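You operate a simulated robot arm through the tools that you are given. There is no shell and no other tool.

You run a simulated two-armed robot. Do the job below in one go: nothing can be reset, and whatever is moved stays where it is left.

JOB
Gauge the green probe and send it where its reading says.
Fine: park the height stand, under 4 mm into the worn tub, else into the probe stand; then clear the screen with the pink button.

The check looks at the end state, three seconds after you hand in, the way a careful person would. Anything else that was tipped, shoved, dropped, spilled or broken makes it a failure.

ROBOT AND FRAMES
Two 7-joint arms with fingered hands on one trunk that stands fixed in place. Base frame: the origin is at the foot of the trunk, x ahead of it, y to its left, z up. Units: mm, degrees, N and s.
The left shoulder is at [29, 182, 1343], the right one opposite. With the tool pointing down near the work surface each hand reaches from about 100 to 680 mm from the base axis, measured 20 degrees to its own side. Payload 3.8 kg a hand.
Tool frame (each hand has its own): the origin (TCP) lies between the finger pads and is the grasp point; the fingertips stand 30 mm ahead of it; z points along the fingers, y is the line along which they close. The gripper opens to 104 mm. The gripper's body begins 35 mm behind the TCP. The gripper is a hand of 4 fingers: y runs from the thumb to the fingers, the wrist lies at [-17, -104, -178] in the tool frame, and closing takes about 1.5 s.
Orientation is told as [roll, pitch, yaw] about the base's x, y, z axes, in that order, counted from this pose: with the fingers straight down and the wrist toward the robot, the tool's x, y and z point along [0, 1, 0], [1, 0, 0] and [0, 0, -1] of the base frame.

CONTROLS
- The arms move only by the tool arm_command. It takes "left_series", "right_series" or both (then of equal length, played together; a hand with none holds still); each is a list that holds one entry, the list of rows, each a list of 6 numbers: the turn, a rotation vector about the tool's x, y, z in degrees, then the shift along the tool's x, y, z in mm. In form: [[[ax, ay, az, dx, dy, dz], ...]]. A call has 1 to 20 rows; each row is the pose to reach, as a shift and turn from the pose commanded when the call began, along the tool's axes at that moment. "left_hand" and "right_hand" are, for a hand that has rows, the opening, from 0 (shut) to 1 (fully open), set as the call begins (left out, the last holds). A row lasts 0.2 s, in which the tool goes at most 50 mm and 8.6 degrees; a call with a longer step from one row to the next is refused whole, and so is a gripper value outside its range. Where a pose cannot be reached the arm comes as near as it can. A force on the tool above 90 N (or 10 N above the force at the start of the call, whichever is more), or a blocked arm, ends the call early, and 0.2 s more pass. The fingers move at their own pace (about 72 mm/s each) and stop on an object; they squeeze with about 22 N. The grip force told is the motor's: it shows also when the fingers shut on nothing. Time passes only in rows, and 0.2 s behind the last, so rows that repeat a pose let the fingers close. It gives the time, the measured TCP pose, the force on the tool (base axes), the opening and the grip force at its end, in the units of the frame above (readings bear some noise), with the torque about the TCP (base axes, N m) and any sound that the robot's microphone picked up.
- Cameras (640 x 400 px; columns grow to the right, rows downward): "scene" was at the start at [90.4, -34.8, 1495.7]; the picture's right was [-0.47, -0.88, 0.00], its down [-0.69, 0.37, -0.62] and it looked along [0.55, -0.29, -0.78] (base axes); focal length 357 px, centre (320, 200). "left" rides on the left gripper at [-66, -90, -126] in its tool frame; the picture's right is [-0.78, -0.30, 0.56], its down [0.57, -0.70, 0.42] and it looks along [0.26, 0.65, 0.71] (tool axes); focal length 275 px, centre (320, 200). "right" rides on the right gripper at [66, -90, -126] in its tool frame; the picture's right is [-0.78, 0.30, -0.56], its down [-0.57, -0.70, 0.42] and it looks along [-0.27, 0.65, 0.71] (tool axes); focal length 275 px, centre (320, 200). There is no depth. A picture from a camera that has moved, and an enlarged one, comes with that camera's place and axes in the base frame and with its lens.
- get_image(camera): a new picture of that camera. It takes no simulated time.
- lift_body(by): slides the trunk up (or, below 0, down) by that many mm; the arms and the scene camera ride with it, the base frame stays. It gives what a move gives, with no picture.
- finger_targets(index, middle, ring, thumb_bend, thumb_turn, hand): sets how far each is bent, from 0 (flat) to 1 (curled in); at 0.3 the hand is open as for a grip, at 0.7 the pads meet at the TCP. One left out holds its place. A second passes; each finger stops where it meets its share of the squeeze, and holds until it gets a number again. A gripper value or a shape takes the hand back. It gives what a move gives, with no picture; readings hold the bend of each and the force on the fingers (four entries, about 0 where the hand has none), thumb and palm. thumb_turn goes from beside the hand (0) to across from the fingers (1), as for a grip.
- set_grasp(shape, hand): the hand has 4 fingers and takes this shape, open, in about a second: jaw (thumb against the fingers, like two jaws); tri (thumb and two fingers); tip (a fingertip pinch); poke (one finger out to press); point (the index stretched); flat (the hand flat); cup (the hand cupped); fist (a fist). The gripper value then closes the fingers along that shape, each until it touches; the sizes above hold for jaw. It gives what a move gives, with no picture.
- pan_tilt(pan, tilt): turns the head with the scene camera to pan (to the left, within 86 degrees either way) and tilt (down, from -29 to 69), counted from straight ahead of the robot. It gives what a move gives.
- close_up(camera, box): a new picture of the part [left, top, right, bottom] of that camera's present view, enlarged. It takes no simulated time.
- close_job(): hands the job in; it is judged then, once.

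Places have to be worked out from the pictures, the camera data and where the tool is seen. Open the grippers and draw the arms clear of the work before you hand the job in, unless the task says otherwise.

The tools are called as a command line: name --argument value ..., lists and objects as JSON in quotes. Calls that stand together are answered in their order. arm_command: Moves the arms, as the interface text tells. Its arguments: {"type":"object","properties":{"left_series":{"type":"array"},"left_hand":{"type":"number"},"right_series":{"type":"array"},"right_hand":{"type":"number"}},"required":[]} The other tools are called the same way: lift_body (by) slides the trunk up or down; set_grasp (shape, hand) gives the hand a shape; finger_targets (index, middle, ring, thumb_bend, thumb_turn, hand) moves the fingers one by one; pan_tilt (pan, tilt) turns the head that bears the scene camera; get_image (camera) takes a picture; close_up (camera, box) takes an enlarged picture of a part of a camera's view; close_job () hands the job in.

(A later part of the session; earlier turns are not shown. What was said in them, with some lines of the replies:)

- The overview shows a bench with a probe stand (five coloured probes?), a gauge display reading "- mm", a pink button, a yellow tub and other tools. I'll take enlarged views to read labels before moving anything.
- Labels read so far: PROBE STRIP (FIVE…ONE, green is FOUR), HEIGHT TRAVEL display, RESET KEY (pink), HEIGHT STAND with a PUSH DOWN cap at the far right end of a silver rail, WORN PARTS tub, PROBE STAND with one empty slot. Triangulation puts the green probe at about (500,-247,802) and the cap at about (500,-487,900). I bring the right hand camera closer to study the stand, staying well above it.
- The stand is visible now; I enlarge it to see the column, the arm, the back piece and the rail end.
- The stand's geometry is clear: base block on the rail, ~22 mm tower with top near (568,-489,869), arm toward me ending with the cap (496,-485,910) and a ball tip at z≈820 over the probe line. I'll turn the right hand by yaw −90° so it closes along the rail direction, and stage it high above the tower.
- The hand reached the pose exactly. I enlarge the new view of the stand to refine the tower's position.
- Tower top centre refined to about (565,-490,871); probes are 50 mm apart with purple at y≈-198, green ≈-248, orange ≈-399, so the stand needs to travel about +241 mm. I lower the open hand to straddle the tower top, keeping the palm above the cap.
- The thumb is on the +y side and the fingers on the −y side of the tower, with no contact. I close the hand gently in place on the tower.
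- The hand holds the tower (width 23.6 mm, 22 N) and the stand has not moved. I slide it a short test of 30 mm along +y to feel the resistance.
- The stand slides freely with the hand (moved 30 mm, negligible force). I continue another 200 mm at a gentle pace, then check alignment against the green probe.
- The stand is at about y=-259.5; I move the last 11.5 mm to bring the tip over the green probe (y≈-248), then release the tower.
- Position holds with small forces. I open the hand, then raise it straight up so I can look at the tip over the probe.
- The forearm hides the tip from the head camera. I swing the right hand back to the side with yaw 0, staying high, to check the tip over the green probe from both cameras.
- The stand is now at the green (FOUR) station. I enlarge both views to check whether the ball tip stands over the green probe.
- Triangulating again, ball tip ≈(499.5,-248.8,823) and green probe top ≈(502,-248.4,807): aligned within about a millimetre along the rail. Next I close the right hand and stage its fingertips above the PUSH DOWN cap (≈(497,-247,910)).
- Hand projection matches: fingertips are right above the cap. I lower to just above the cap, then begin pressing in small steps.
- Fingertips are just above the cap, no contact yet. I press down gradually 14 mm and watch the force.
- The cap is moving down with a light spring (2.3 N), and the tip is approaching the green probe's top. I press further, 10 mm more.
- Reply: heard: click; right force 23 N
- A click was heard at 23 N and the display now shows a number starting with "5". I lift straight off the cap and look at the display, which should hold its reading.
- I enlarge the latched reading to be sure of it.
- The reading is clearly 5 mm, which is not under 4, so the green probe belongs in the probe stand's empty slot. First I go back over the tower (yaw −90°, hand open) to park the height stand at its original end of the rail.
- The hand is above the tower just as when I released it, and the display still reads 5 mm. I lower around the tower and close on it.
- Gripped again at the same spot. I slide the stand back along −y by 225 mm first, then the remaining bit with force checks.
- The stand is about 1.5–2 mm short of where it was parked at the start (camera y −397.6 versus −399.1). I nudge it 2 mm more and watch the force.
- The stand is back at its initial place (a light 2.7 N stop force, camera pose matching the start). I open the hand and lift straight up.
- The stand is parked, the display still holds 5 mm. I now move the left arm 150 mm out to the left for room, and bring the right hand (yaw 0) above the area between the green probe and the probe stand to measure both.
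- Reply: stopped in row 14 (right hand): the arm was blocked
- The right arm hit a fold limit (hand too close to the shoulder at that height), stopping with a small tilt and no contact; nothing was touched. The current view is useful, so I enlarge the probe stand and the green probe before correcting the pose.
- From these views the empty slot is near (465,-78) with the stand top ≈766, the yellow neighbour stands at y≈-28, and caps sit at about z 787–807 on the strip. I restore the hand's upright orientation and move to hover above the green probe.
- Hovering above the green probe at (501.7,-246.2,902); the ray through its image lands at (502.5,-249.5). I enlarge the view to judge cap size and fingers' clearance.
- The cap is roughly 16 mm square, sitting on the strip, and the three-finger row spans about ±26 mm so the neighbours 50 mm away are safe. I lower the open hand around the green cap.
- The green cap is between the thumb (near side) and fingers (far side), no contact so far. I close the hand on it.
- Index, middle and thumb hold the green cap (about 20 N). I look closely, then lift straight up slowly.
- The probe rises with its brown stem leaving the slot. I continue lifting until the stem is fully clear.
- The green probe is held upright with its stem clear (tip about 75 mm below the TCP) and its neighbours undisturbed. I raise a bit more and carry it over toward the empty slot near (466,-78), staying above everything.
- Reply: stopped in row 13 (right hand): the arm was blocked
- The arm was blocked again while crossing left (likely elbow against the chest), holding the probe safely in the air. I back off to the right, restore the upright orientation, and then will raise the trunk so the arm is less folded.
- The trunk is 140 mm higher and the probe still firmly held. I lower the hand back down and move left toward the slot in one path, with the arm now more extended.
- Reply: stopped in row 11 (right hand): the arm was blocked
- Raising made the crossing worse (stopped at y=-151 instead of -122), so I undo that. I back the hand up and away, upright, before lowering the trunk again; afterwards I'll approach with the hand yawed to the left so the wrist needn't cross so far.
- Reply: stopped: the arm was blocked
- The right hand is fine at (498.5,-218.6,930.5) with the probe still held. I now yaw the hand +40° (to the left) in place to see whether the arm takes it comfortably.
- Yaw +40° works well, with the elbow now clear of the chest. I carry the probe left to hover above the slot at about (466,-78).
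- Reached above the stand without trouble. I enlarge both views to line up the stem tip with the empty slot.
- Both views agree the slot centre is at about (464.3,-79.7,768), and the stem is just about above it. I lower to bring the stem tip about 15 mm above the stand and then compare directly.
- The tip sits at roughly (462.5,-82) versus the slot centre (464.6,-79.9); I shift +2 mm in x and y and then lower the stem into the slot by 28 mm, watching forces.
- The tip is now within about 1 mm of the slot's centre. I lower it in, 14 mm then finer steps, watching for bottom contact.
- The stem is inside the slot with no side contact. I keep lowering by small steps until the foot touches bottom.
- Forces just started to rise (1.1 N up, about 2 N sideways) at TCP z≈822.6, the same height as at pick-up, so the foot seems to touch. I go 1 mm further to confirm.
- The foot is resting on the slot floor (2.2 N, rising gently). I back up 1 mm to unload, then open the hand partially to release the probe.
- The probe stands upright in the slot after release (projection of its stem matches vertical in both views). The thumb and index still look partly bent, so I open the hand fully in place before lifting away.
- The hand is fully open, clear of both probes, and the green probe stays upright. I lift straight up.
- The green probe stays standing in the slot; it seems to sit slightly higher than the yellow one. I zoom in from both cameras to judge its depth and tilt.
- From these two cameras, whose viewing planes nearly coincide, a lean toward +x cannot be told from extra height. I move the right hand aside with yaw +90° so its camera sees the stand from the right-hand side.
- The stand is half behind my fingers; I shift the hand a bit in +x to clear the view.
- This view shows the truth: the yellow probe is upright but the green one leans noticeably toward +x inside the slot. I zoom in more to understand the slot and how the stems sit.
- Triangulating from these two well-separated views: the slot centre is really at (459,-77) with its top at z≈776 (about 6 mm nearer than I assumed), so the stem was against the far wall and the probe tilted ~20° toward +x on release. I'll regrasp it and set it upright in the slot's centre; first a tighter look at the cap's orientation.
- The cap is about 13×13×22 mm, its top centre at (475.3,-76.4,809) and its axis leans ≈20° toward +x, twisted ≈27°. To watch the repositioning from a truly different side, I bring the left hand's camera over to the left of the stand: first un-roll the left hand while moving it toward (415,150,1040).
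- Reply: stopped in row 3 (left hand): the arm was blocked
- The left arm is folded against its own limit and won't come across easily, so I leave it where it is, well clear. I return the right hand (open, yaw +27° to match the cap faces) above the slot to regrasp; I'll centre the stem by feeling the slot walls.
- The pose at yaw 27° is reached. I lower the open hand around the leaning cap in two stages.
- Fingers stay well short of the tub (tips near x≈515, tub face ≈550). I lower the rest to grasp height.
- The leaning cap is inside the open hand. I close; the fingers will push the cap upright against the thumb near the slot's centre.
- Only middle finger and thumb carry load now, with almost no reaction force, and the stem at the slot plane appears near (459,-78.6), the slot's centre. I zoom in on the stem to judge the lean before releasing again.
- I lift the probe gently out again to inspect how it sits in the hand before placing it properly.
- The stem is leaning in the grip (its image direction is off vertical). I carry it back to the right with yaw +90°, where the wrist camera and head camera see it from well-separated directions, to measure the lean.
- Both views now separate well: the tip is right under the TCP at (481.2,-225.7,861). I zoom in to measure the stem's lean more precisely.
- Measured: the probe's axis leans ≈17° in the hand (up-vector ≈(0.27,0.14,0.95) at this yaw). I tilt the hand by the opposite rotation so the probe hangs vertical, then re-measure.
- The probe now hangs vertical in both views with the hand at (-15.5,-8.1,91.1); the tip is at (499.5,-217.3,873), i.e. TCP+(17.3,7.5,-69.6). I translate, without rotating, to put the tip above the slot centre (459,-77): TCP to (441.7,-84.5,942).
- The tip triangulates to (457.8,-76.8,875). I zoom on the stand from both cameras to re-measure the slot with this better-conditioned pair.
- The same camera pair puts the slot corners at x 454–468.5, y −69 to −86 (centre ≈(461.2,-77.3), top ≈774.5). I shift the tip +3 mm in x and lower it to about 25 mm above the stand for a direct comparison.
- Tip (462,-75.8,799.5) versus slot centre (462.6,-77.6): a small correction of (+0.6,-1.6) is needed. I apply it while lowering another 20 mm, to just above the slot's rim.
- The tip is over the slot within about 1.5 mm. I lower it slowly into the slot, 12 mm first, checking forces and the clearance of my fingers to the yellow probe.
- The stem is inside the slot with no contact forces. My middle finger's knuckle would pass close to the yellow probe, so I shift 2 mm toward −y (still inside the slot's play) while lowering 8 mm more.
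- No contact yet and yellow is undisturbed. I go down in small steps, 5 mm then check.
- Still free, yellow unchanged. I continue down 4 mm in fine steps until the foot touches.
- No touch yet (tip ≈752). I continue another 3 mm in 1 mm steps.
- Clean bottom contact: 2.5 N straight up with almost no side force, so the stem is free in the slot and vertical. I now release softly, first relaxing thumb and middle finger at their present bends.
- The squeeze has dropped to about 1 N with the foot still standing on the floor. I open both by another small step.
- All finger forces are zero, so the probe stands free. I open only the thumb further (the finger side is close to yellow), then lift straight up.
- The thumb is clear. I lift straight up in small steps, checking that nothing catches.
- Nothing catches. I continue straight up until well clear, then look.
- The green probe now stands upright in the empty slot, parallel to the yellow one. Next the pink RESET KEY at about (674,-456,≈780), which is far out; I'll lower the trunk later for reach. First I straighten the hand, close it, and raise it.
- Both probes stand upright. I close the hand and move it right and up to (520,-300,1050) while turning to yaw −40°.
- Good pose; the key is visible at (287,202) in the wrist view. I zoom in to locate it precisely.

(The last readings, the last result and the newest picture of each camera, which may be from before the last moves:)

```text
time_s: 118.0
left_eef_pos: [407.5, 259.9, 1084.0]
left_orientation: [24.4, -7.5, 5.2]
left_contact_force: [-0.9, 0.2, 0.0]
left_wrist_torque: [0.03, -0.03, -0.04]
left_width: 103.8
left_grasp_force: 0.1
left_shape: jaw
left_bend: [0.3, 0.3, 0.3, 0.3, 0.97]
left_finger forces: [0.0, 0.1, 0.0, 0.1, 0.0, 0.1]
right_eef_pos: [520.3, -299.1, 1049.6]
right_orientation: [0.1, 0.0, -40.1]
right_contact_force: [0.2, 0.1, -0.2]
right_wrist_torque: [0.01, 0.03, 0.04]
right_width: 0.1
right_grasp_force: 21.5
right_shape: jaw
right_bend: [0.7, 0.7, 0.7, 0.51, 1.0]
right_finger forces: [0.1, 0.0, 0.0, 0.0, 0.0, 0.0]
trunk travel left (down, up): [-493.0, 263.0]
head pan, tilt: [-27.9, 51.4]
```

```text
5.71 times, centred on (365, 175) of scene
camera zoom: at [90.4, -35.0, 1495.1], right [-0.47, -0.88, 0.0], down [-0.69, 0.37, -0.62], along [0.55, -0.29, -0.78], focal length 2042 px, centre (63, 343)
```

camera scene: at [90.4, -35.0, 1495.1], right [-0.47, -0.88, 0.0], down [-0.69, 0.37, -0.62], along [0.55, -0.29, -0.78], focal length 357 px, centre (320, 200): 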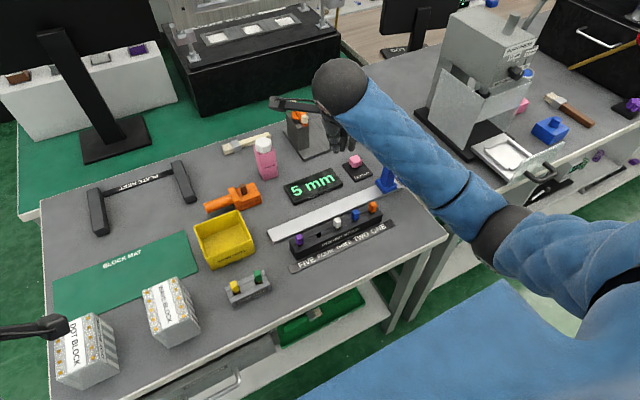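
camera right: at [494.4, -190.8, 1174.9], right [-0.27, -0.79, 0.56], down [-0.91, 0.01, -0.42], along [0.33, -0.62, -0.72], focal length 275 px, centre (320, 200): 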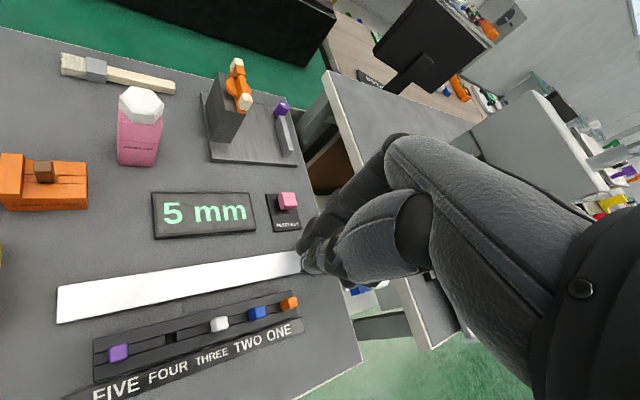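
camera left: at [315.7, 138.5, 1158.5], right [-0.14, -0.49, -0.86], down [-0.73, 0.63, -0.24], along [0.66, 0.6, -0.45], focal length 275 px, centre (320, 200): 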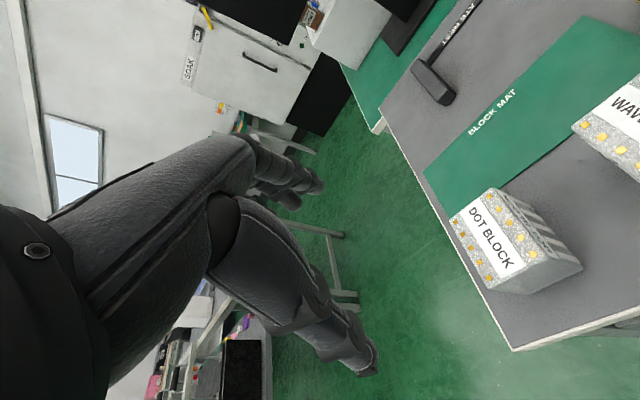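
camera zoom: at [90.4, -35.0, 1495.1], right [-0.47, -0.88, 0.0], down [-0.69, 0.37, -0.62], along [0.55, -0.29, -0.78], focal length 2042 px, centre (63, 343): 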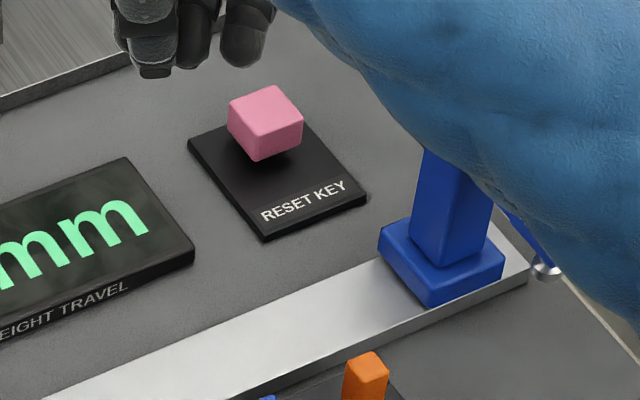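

The key's top is at roughly (680,-461,775). I lower the trunk by 150 mm for reach; both hands are high enough for that (right fingertips end near 870 over open bench, left well above the blocks).

lift_body --by -150

get_image --camera "scene"

get_image --camera "right"

get_image --camera "left"

```text
time_s: 119.8
left_eef_pos: [408.9, 292.9, 941.8]
left_orientation: [32.6, -8.9, 3.8]
left_contact_force: [0.1, -0.7, 0.0]
left_wrist_torque: [0.03, 0.0, -0.03]
left_width: 103.9
left_grasp_force: 0.0
left_shape: jaw
left_bend: [0.3, 0.3, 0.3, 0.3, 0.97]
left_finger forces: [0.1, 0.0, 0.0, 0.1, 0.1, 0.1]
right_eef_pos: [521.7, -297.5, 898.9]
right_orientation: [0.1, 0.3, -39.9]
right_contact_force: [-0.2, -0.2, 0.0]
right_wrist_torque: [-0.01, -0.02, 0.0]
right_width: 0.0
right_grasp_force: 21.3
right_shape: jaw
right_bend: [0.7, 0.7, 0.7, 0.51, 1.0]
right_finger forces: [0.0, 0.1, 0.1, 0.1, 0.1, 0.0]
trunk travel left (down, up): [-343.0, 413.0]
head pan, tilt: [-27.9, 51.4]
stopped: the arm was blocked; the commanded pose is now the measured one
```

```text
taken
camera scene: at [125.1, -34.6, 1343.7], right [-0.47, -0.88, 0.0], down [-0.69, 0.37, -0.62], along [0.55, -0.29, -0.78], focal length 357 px, centre (320, 200)
```

scene: 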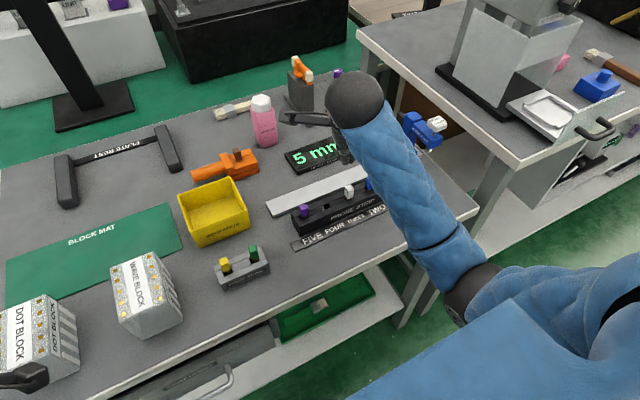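

```text
taken
camera right: at [494.1, -190.4, 1024.6], right [-0.27, -0.79, 0.55], down [-0.91, 0.01, -0.42], along [0.33, -0.62, -0.72], focal length 275 px, centre (320, 200)
```

right: 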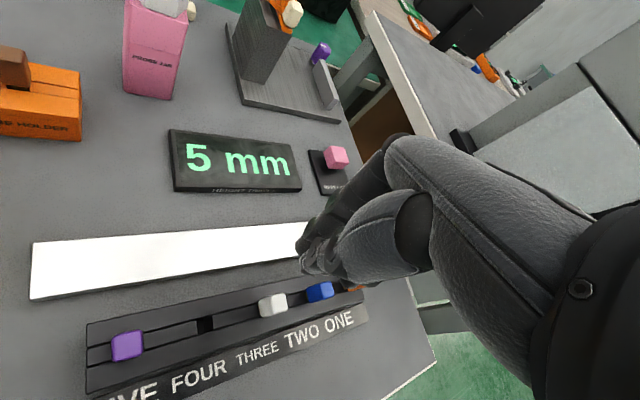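

```text
taken
camera left: at [317.8, 164.1, 997.9], right [-0.13, -0.36, -0.92], down [-0.73, 0.66, -0.16], along [0.67, 0.65, -0.35], focal length 275 px, centre (320, 200)
```

left: 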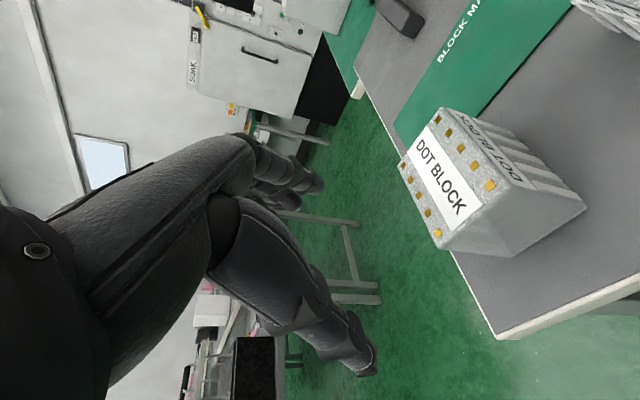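

The trunk is lower and leans slightly forward, which helps reach; the left hand is clear above the dot block. I zoom on the key again from this lower viewpoint for a vertical-baseline fix.

close_up --camera "right" --box '[290, 120, 370, 210]'

close_up --camera "scene" --box '[200, 230, 300, 310]'

```text
4.44 times, centred on (330, 165) of right
camera zoom: at [494.1, -190.4, 1024.6], right [-0.27, -0.79, 0.55], down [-0.91, 0.01, -0.42], along [0.33, -0.62, -0.72], focal length 1224 px, centre (276, 356)
```

zoom: 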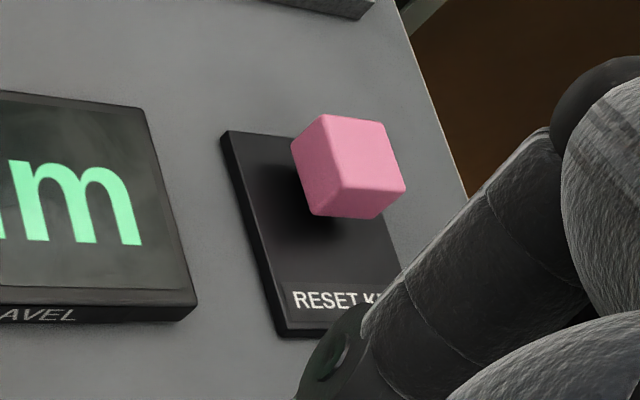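

```text
5.00 times, centred on (250, 270) of scene
camera zoom: at [125.1, -34.6, 1343.7], right [-0.47, -0.88, 0.0], down [-0.69, 0.37, -0.62], along [0.55, -0.29, -0.78], focal length 1786 px, centre (670, -150)
```

zoom: 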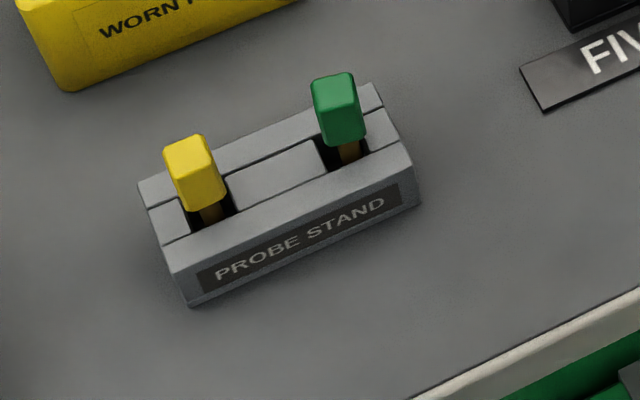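

Fix on the key: top centre at (675.4,-456,786). I move the closed hand to hover about 60 mm above it, tilting the fingers 20° forward.

arm_command --right_series '[[[0, 0, 0, -2, 20, 0], [-3, 0, 0, -5, 41, 0], [-6, 0, 0, -7, 62, 2], [-9, 0, 0, -9, 83, 5], [-12, 0, 0, -11, 104, 8], [-15, 0, 0, -14, 125, 11], [-18, 0, 0, -16, 146, 14], [-20, 0, 0, -18, 167, 18], [-20, 0, 0, -20, 188, 21], [-20, 0, 0, -22.6, 209, 24], [-20, 0, 0, -22.6, 209, 24]]]'

get_image --camera "right"

get_image --camera "scene"

```text
time_s: 122.2
left_eef_pos: [409.8, 293.3, 941.6]
left_orientation: [32.4, -8.9, 3.7]
left_contact_force: [0.2, 0.7, -0.6]
left_wrist_torque: [-0.01, 0.01, 0.02]
left_width: 103.8
left_grasp_force: 0.0
left_shape: jaw
left_bend: [0.3, 0.3, 0.3, 0.3, 0.97]
left_finger forces: [0.0, 0.0, 0.0, 0.0, 0.1, 0.0]
right_eef_pos: [665.9, -449.7, 874.9]
right_orientation: [0.1, -19.8, -39.9]
right_contact_force: [-0.6, 0.2, -0.4]
right_wrist_torque: [0.0, 0.02, 0.01]
right_width: 0.0
right_grasp_force: 21.7
right_shape: jaw
right_bend: [0.7, 0.7, 0.7, 0.51, 1.0]
right_finger forces: [0.0, 0.0, 0.1, 0.0, 0.0, 0.0]
trunk travel left (down, up): [-343.0, 413.0]
head pan, tilt: [-27.9, 51.4]
```

```text
taken
camera right: at [611.1, -318.0, 961.9], right [-0.43, -0.65, 0.62], down [-0.76, -0.11, -0.64], along [0.48, -0.75, -0.45], focal length 275 px, centre (320, 200)
```

right: 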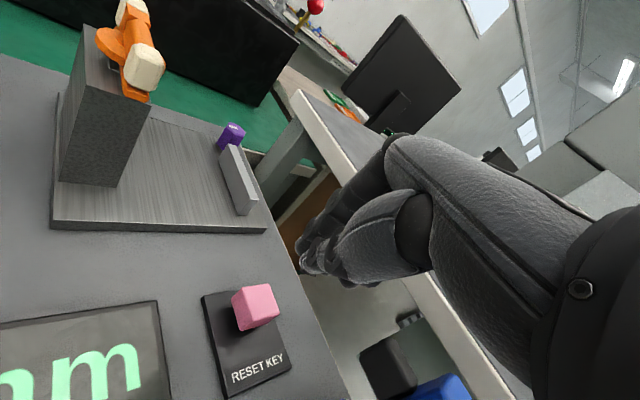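

```text
taken
camera scene: at [125.2, -34.6, 1343.6], right [-0.47, -0.88, 0.0], down [-0.69, 0.37, -0.62], along [0.55, -0.29, -0.78], focal length 357 px, centre (320, 200)
```

scene: 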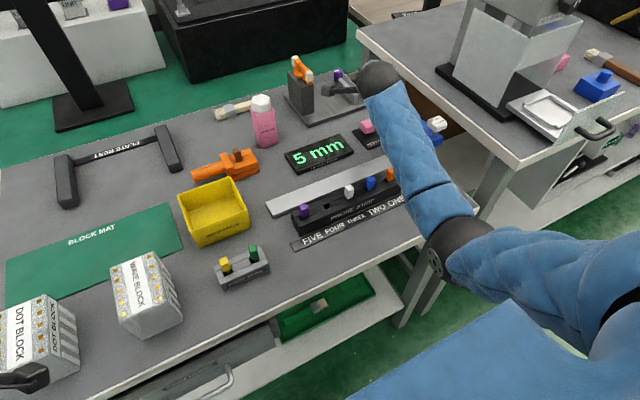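

Hovering. I zoom to verify where the key's top is relative to the fingertips.

close_up --camera "right" --box '[190, 230, 340, 380]'

close_up --camera "scene" --box '[330, 60, 430, 160]'

```text
2.67 times, centred on (265, 305) of right
camera zoom: at [611.1, -318.0, 961.9], right [-0.43, -0.65, 0.62], down [-0.76, -0.11, -0.64], along [0.48, -0.75, -0.45], focal length 734 px, centre (467, -80)
```

zoom: 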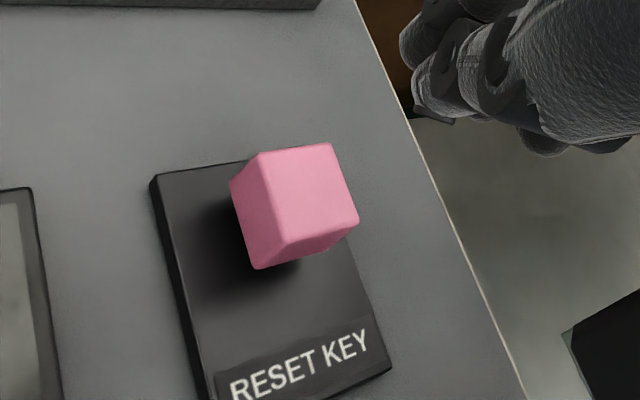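

```text
4.00 times, centred on (380, 110) of scene
camera zoom: at [125.2, -34.6, 1343.6], right [-0.47, -0.88, 0.0], down [-0.69, 0.37, -0.62], along [0.55, -0.29, -0.78], focal length 1429 px, centre (80, 560)
```

zoom: 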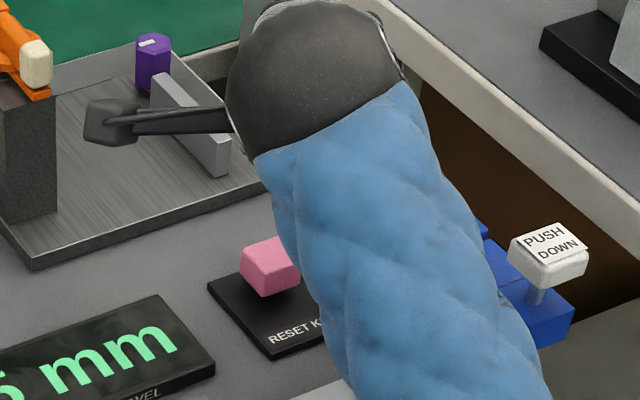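

The key's top centre is confirmed at (675,-457,786), right under the fingertips. I lower vertically to about 6 mm above it.

arm_command --right_series '[[[0, 0, 0, 0, -5, 16], [0, 0, 0, 0.1, -10, 32], [0, 0, 0, 0.2, -14.5, 44], [0, 0, 0, 0.2, -17.2, 51.2], [0, 0, 0, 0.2, -17.2, 51.2]]]'

get_image --camera "right"

close_up --camera "scene" --box '[290, 100, 430, 190]'

```text
time_s: 123.5
left_eef_pos: [411.2, 293.6, 940.7]
left_orientation: [32.5, -8.9, 3.8]
left_contact_force: [-0.9, -0.1, -0.5]
left_wrist_torque: [-0.01, 0.0, -0.05]
left_width: 103.6
left_grasp_force: 0.0
left_shape: jaw
left_bend: [0.3, 0.3, 0.3, 0.3, 0.97]
left_finger forces: [0.0, 0.0, 0.0, 0.1, 0.1, 0.0]
right_eef_pos: [666.9, -449.8, 821.4]
right_orientation: [0.1, -19.8, -39.9]
right_contact_force: [-0.5, -0.8, -0.2]
right_wrist_torque: [-0.01, 0.01, 0.04]
right_width: 0.0
right_grasp_force: 22.1
right_shape: jaw
right_bend: [0.7, 0.7, 0.7, 0.51, 1.0]
right_finger forces: [0.0, 0.0, 0.1, 0.0, 0.0, 0.0]
trunk travel left (down, up): [-343.0, 413.0]
head pan, tilt: [-27.9, 51.4]
```

```text
taken
camera right: at [612.0, -318.4, 907.6], right [-0.43, -0.65, 0.62], down [-0.76, -0.11, -0.64], along [0.48, -0.75, -0.45], focal length 275 px, centre (320, 200)
```

right: 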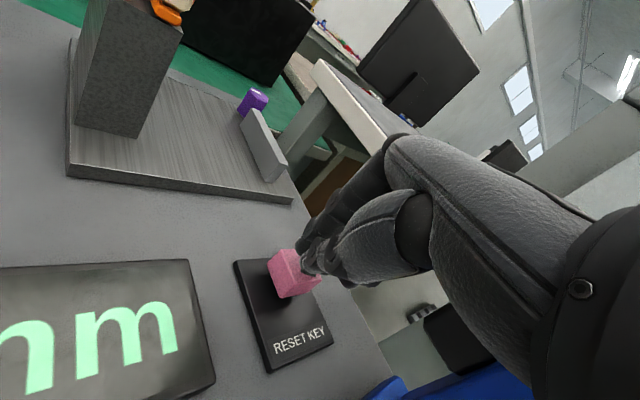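

```text
4.44 times, centred on (360, 145) of scene
camera zoom: at [125.3, -34.6, 1343.6], right [-0.47, -0.88, 0.0], down [-0.69, 0.37, -0.62], along [0.55, -0.29, -0.78], focal length 1588 px, centre (142, 444)
```

zoom: 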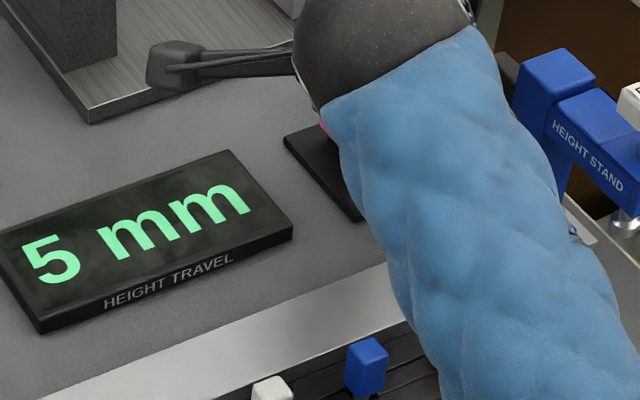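

The fingertips are right at the key's top; the display is still in view from the head. I press straight down in 2 mm steps.

arm_command --right_series '[[[0, 0, 0, 0, -0.7, 1.9], [0, 0, 0, 0, -1.4, 3.8], [0, 0, 0, 0, -2.1, 5.6], [0, 0, 0, 0, -2.7, 7.5], [0, 0, 0, 0, -3.4, 9.4], [0, 0, 0, 0, -3.4, 9.4]]]'

close_up --camera "scene" --box '[290, 100, 430, 190]'

close_up --camera "right" --box '[220, 200, 380, 360]'

```text
time_s: 124.8
left_eef_pos: [409.4, 293.4, 941.8]
left_orientation: [32.4, -8.9, 3.9]
left_contact_force: [0.4, -0.1, 0.6]
left_wrist_torque: [0.01, -0.01, -0.01]
left_width: 103.9
left_grasp_force: 0.0
left_shape: jaw
left_bend: [0.3, 0.3, 0.3, 0.3, 0.97]
left_finger forces: [0.0, 0.0, 0.1, 0.0, 0.1, 0.0]
right_eef_pos: [667.2, -449.3, 810.8]
right_orientation: [0.1, -20.0, -40.0]
right_contact_force: [-0.9, -0.1, 2.6]
right_wrist_torque: [0.05, -0.01, 0.0]
right_width: 0.0
right_grasp_force: 22.0
right_shape: jaw
right_bend: [0.7, 0.7, 0.7, 0.51, 1.0]
right_finger forces: [0.1, 0.1, 0.0, 0.1, 0.1, 0.0]
trunk travel left (down, up): [-343.0, 413.0]
head pan, tilt: [-27.9, 51.4]
heard: click
```

```text
4.44 times, centred on (360, 145) of scene
camera zoom: at [124.9, -34.4, 1343.7], right [-0.47, -0.88, 0.0], down [-0.69, 0.37, -0.62], along [0.55, -0.29, -0.78], focal length 1588 px, centre (142, 444)
```

zoom: 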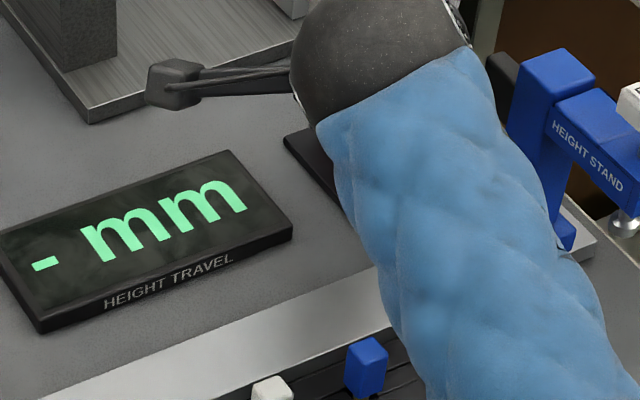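

```text
2.50 times, centred on (300, 280) of right
camera zoom: at [612.0, -318.1, 898.1], right [-0.43, -0.65, 0.62], down [-0.76, -0.11, -0.64], along [0.48, -0.75, -0.45], focal length 688 px, centre (370, 0)
```

zoom: 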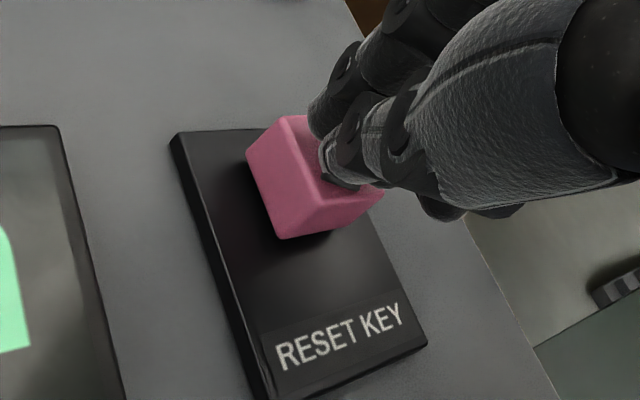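

Click heard and the display is back to "- mm". I lift off straight up first.

arm_command --right_series '[[[0, 0, 0, 0, 1.7, -4.7], [0, 0, 0, 0, 5, -14], [0, 0, 0, 0, 11, -30], [0, 0, 0, 0, 17, -47], [0, 0, 0, 0, 25, -68], [0, 0, 0, 0, 31, -85], [0, 0, 0, 0, 31, -85]]]'

get_image --camera "right"

close_up --camera "scene" --box '[260, 80, 440, 210]'

```text
time_s: 126.5
left_eef_pos: [410.1, 293.3, 941.1]
left_orientation: [32.3, -8.7, 3.9]
left_contact_force: [0.7, -0.1, 0.3]
left_wrist_torque: [0.0, 0.01, 0.02]
left_width: 104.0
left_grasp_force: 0.0
left_shape: jaw
left_bend: [0.3, 0.3, 0.3, 0.3, 0.97]
left_finger forces: [0.1, 0.0, 0.1, 0.0, 0.1, 0.0]
right_eef_pos: [668.3, -451.5, 902.1]
right_orientation: [0.1, -19.7, -40.0]
right_contact_force: [0.6, -0.5, -0.7]
right_wrist_torque: [0.01, -0.03, -0.01]
right_width: 0.0
right_grasp_force: 22.2
right_shape: jaw
right_bend: [0.7, 0.7, 0.7, 0.51, 1.0]
right_finger forces: [0.0, 0.1, 0.0, 0.0, 0.0, 0.0]
trunk travel left (down, up): [-343.0, 413.0]
head pan, tilt: [-27.9, 51.4]
```

```text
taken
camera right: at [612.7, -318.5, 988.5], right [-0.43, -0.65, 0.62], down [-0.76, -0.11, -0.64], along [0.48, -0.75, -0.45], focal length 275 px, centre (320, 200)
```

right: 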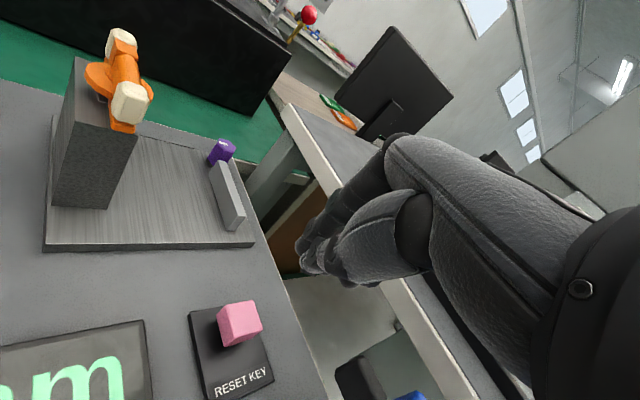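

```text
3.08 times, centred on (350, 145) of scene
camera zoom: at [125.3, -34.7, 1343.6], right [-0.47, -0.88, 0.0], down [-0.69, 0.37, -0.62], along [0.55, -0.29, -0.78], focal length 1099 px, centre (228, 369)
```

zoom: 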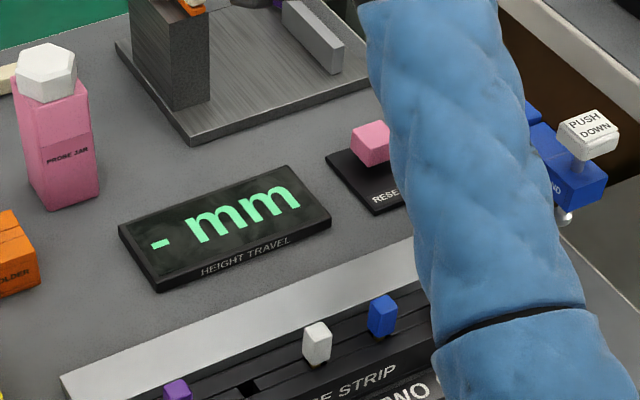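

Display cleared and key released. I retract the hand along the way it came, undoing the tilt.

arm_command --right_series '[[[0, 0, 0, 2, -17, -9], [2, 0, 0, 4, -34, -18], [4, 0, 0, 6.5, -51, -27], [6, 0, 0, 8.5, -68, -36], [8, 0, 0, 10.5, -85, -45], [10, 0, 0, 12.5, -102, -54], [12, 0, 0, 15, -119, -63], [14, 0, 0, 17, -136, -72], [16, 0, 0, 19, -153, -81], [18, 0, 0, 21, -171, -90], [20, 0, 0, 23.3, -188, -98], [20, 0, 0, 23.3, -188, -98]]]'

lift_body --by 150

get_image --camera "scene"

```text
time_s: 129.1
left_eef_pos: [409.2, 293.9, 942.4]
left_orientation: [32.4, -8.8, 3.8]
left_contact_force: [0.3, -0.1, -0.2]
left_wrist_torque: [0.0, -0.02, 0.01]
left_width: 104.2
left_grasp_force: 0.0
left_shape: jaw
left_bend: [0.3, 0.3, 0.3, 0.3, 0.97]
left_finger forces: [0.0, 0.1, 0.0, 0.0, 0.0, 0.0]
right_eef_pos: [523.1, -312.6, 935.9]
right_orientation: [-0.9, -1.5, -40.9]
right_contact_force: [0.2, -0.4, 0.9]
right_wrist_torque: [-0.01, 0.0, -0.02]
right_width: 0.0
right_grasp_force: 22.5
right_shape: jaw
right_bend: [0.7, 0.7, 0.7, 0.51, 1.0]
right_finger forces: [0.0, 0.1, 0.0, 0.1, 0.1, 0.0]
trunk travel left (down, up): [-343.0, 413.0]
head pan, tilt: [-27.9, 51.4]
```

```text
time_s: 131.0
left_eef_pos: [409.6, 328.1, 1098.8]
left_orientation: [40.1, -9.1, 2.9]
left_contact_force: [0.9, 0.8, -0.1]
left_wrist_torque: [-0.01, -0.04, 0.0]
left_width: 103.7
left_grasp_force: 0.1
left_shape: jaw
left_bend: [0.3, 0.3, 0.3, 0.3, 0.97]
left_finger forces: [0.1, 0.0, 0.0, 0.0, 0.0, 0.0]
right_eef_pos: [518.7, -345.7, 1086.4]
right_orientation: [-3.7, -3.5, -42.7]
right_contact_force: [0.2, -0.1, 0.1]
right_wrist_torque: [-0.01, 0.02, 0.02]
right_width: 0.0
right_grasp_force: 22.3
right_shape: jaw
right_bend: [0.7, 0.7, 0.7, 0.51, 1.0]
right_finger forces: [0.0, 0.0, 0.0, 0.0, 0.1, 0.0]
trunk travel left (down, up): [-493.0, 263.0]
head pan, tilt: [-27.9, 51.4]
stopped: the arm was blocked; the commanded pose is now the measured one
```

```text
taken
camera scene: at [90.7, -34.6, 1494.6], right [-0.47, -0.88, 0.0], down [-0.69, 0.37, -0.62], along [0.55, -0.29, -0.78], focal length 357 px, centre (320, 200)
```

scene: 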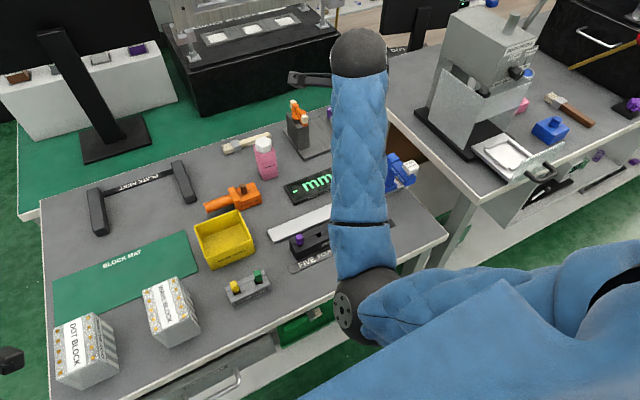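

I move the right hand out to its starting side, turning back to yaw 0, and open it.

arm_command --right_series '[[[0, 0, -5.4, -18, -3, -3], [0, 0, -10.8, -37, -6, -6], [0, 0, -16.2, -56, -9, -9], [0, 0, -21.6, -75, -12, -12], [0, 0, -27, -94, -15, -15], [0, 0, -32.4, -113, -18, -18], [0, 0, -37.8, -132, -21, -21], [0, 0, -42.7, -150, -24, -24], [0, 0, -42.7, -150, -24, -24]]]' --right_hand 1.0

get_image --camera "scene"

get_image --camera "right"

```text
time_s: 133.0
left_eef_pos: [409.2, 327.8, 1096.5]
left_orientation: [40.1, -9.0, 2.9]
left_contact_force: [-0.7, 0.2, -0.4]
left_wrist_torque: [-0.04, 0.02, -0.02]
left_width: 104.2
left_grasp_force: 0.1
left_shape: jaw
left_bend: [0.3, 0.3, 0.3, 0.3, 0.97]
left_finger forces: [0.1, 0.0, 0.0, 0.0, 0.0, 0.0]
right_eef_pos: [400.4, -433.6, 1117.1]
right_orientation: [-4.9, 0.2, 0.3]
right_contact_force: [-0.2, -0.8, 0.2]
right_wrist_torque: [0.0, 0.03, -0.01]
right_width: 103.4
right_grasp_force: 0.0
right_shape: jaw
right_bend: [0.3, 0.3, 0.3, 0.3, 0.97]
right_finger forces: [0.0, 0.0, 0.0, 0.0, 0.1, 0.0]
trunk travel left (down, up): [-493.0, 263.0]
head pan, tilt: [-27.9, 51.4]
```

```text
taken
camera scene: at [91.4, -33.3, 1494.6], right [-0.47, -0.88, 0.0], down [-0.69, 0.36, -0.62], along [0.55, -0.29, -0.78], focal length 357 px, centre (320, 200)
```

scene: 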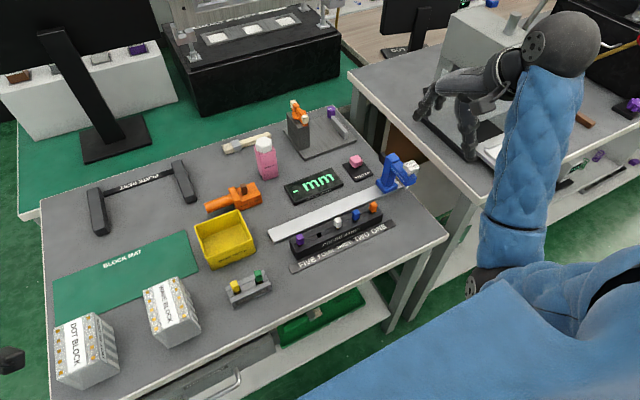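

```text
taken
camera right: at [310.1, -358.0, 1237.0], right [0.3, -0.72, 0.62], down [-0.7, -0.61, -0.37], along [0.65, -0.32, -0.69], focal length 275 px, centre (320, 200)
```

right: 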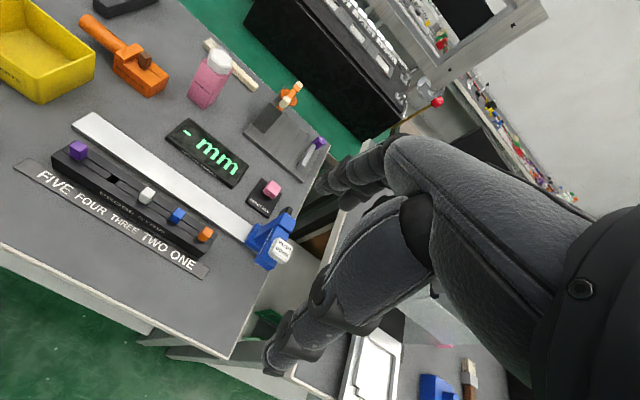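

Arms are clear. I inspect the final state: the height stand at its end of the rail, the probes in the stand, the strip, and the display.

close_up --camera "scene" --box '[330, 130, 440, 220]'

close_up --camera "scene" --box '[200, 230, 300, 310]'

close_up --camera "scene" --box '[270, 160, 400, 280]'

```text
4.44 times, centred on (385, 175) of scene
camera zoom: at [91.4, -33.3, 1494.6], right [-0.47, -0.88, 0.0], down [-0.69, 0.36, -0.62], along [0.55, -0.29, -0.78], focal length 1588 px, centre (31, 311)
```

zoom: 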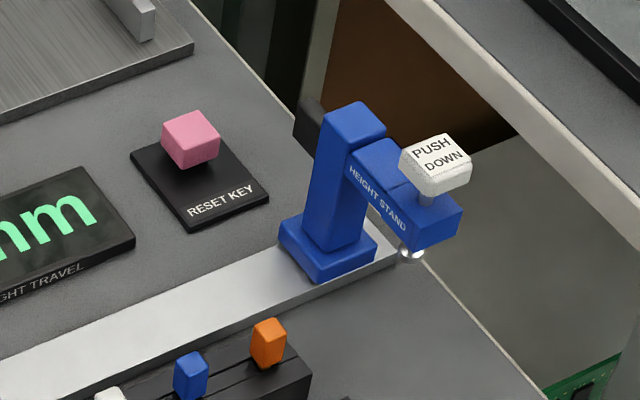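

```text
5.00 times, centred on (250, 270) of scene
camera zoom: at [91.4, -33.3, 1494.6], right [-0.47, -0.88, 0.0], down [-0.69, 0.36, -0.62], along [0.55, -0.29, -0.78], focal length 1786 px, centre (670, -150)
```

zoom: 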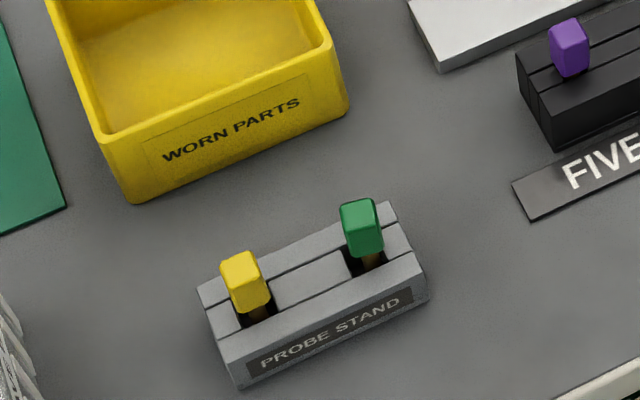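

```text
3.33 times, centred on (335, 220) of scene
camera zoom: at [91.4, -33.3, 1494.6], right [-0.47, -0.88, 0.0], down [-0.69, 0.36, -0.62], along [0.55, -0.29, -0.78], focal length 1191 px, centre (270, 133)
```

zoom: 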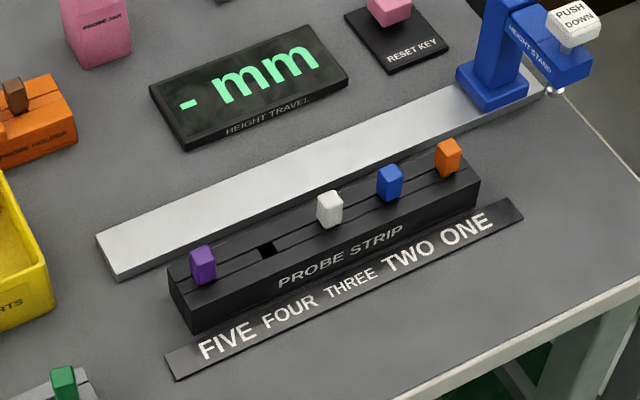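

The green probe read 5 mm, so it went into the probe stand and now stands upright there. The height stand is back at its starting end of the rail, the display is cleared to "- mm", and everything else is where it was. Both hands are open and clear, so I hand the job in.

close_job

```text
The job is handed in.
```

The green probe gauged 5 mm, so it went into the probe stand, and I've handed the job in. I don't have the judge's result.

- **Gauging:** I slid the height stand along its rail to the green probe and pressed PUSH DOWN. The display held 5 mm.
- **Height stand:** It is parked back where it started, at the far right end of the rail.
- **Green probe:** It took two tries. The first time I was about 5 mm off centre and it leaned in the slot. I took it out and set it again, and it now stands upright next to the yellow one.
- **Screen:** The pink RESET KEY clicked and the display went back to "- mm".

In the last pictures the other probes, the tub and the rest of the bench looked undisturbed. Both hands are open and clear of the work.
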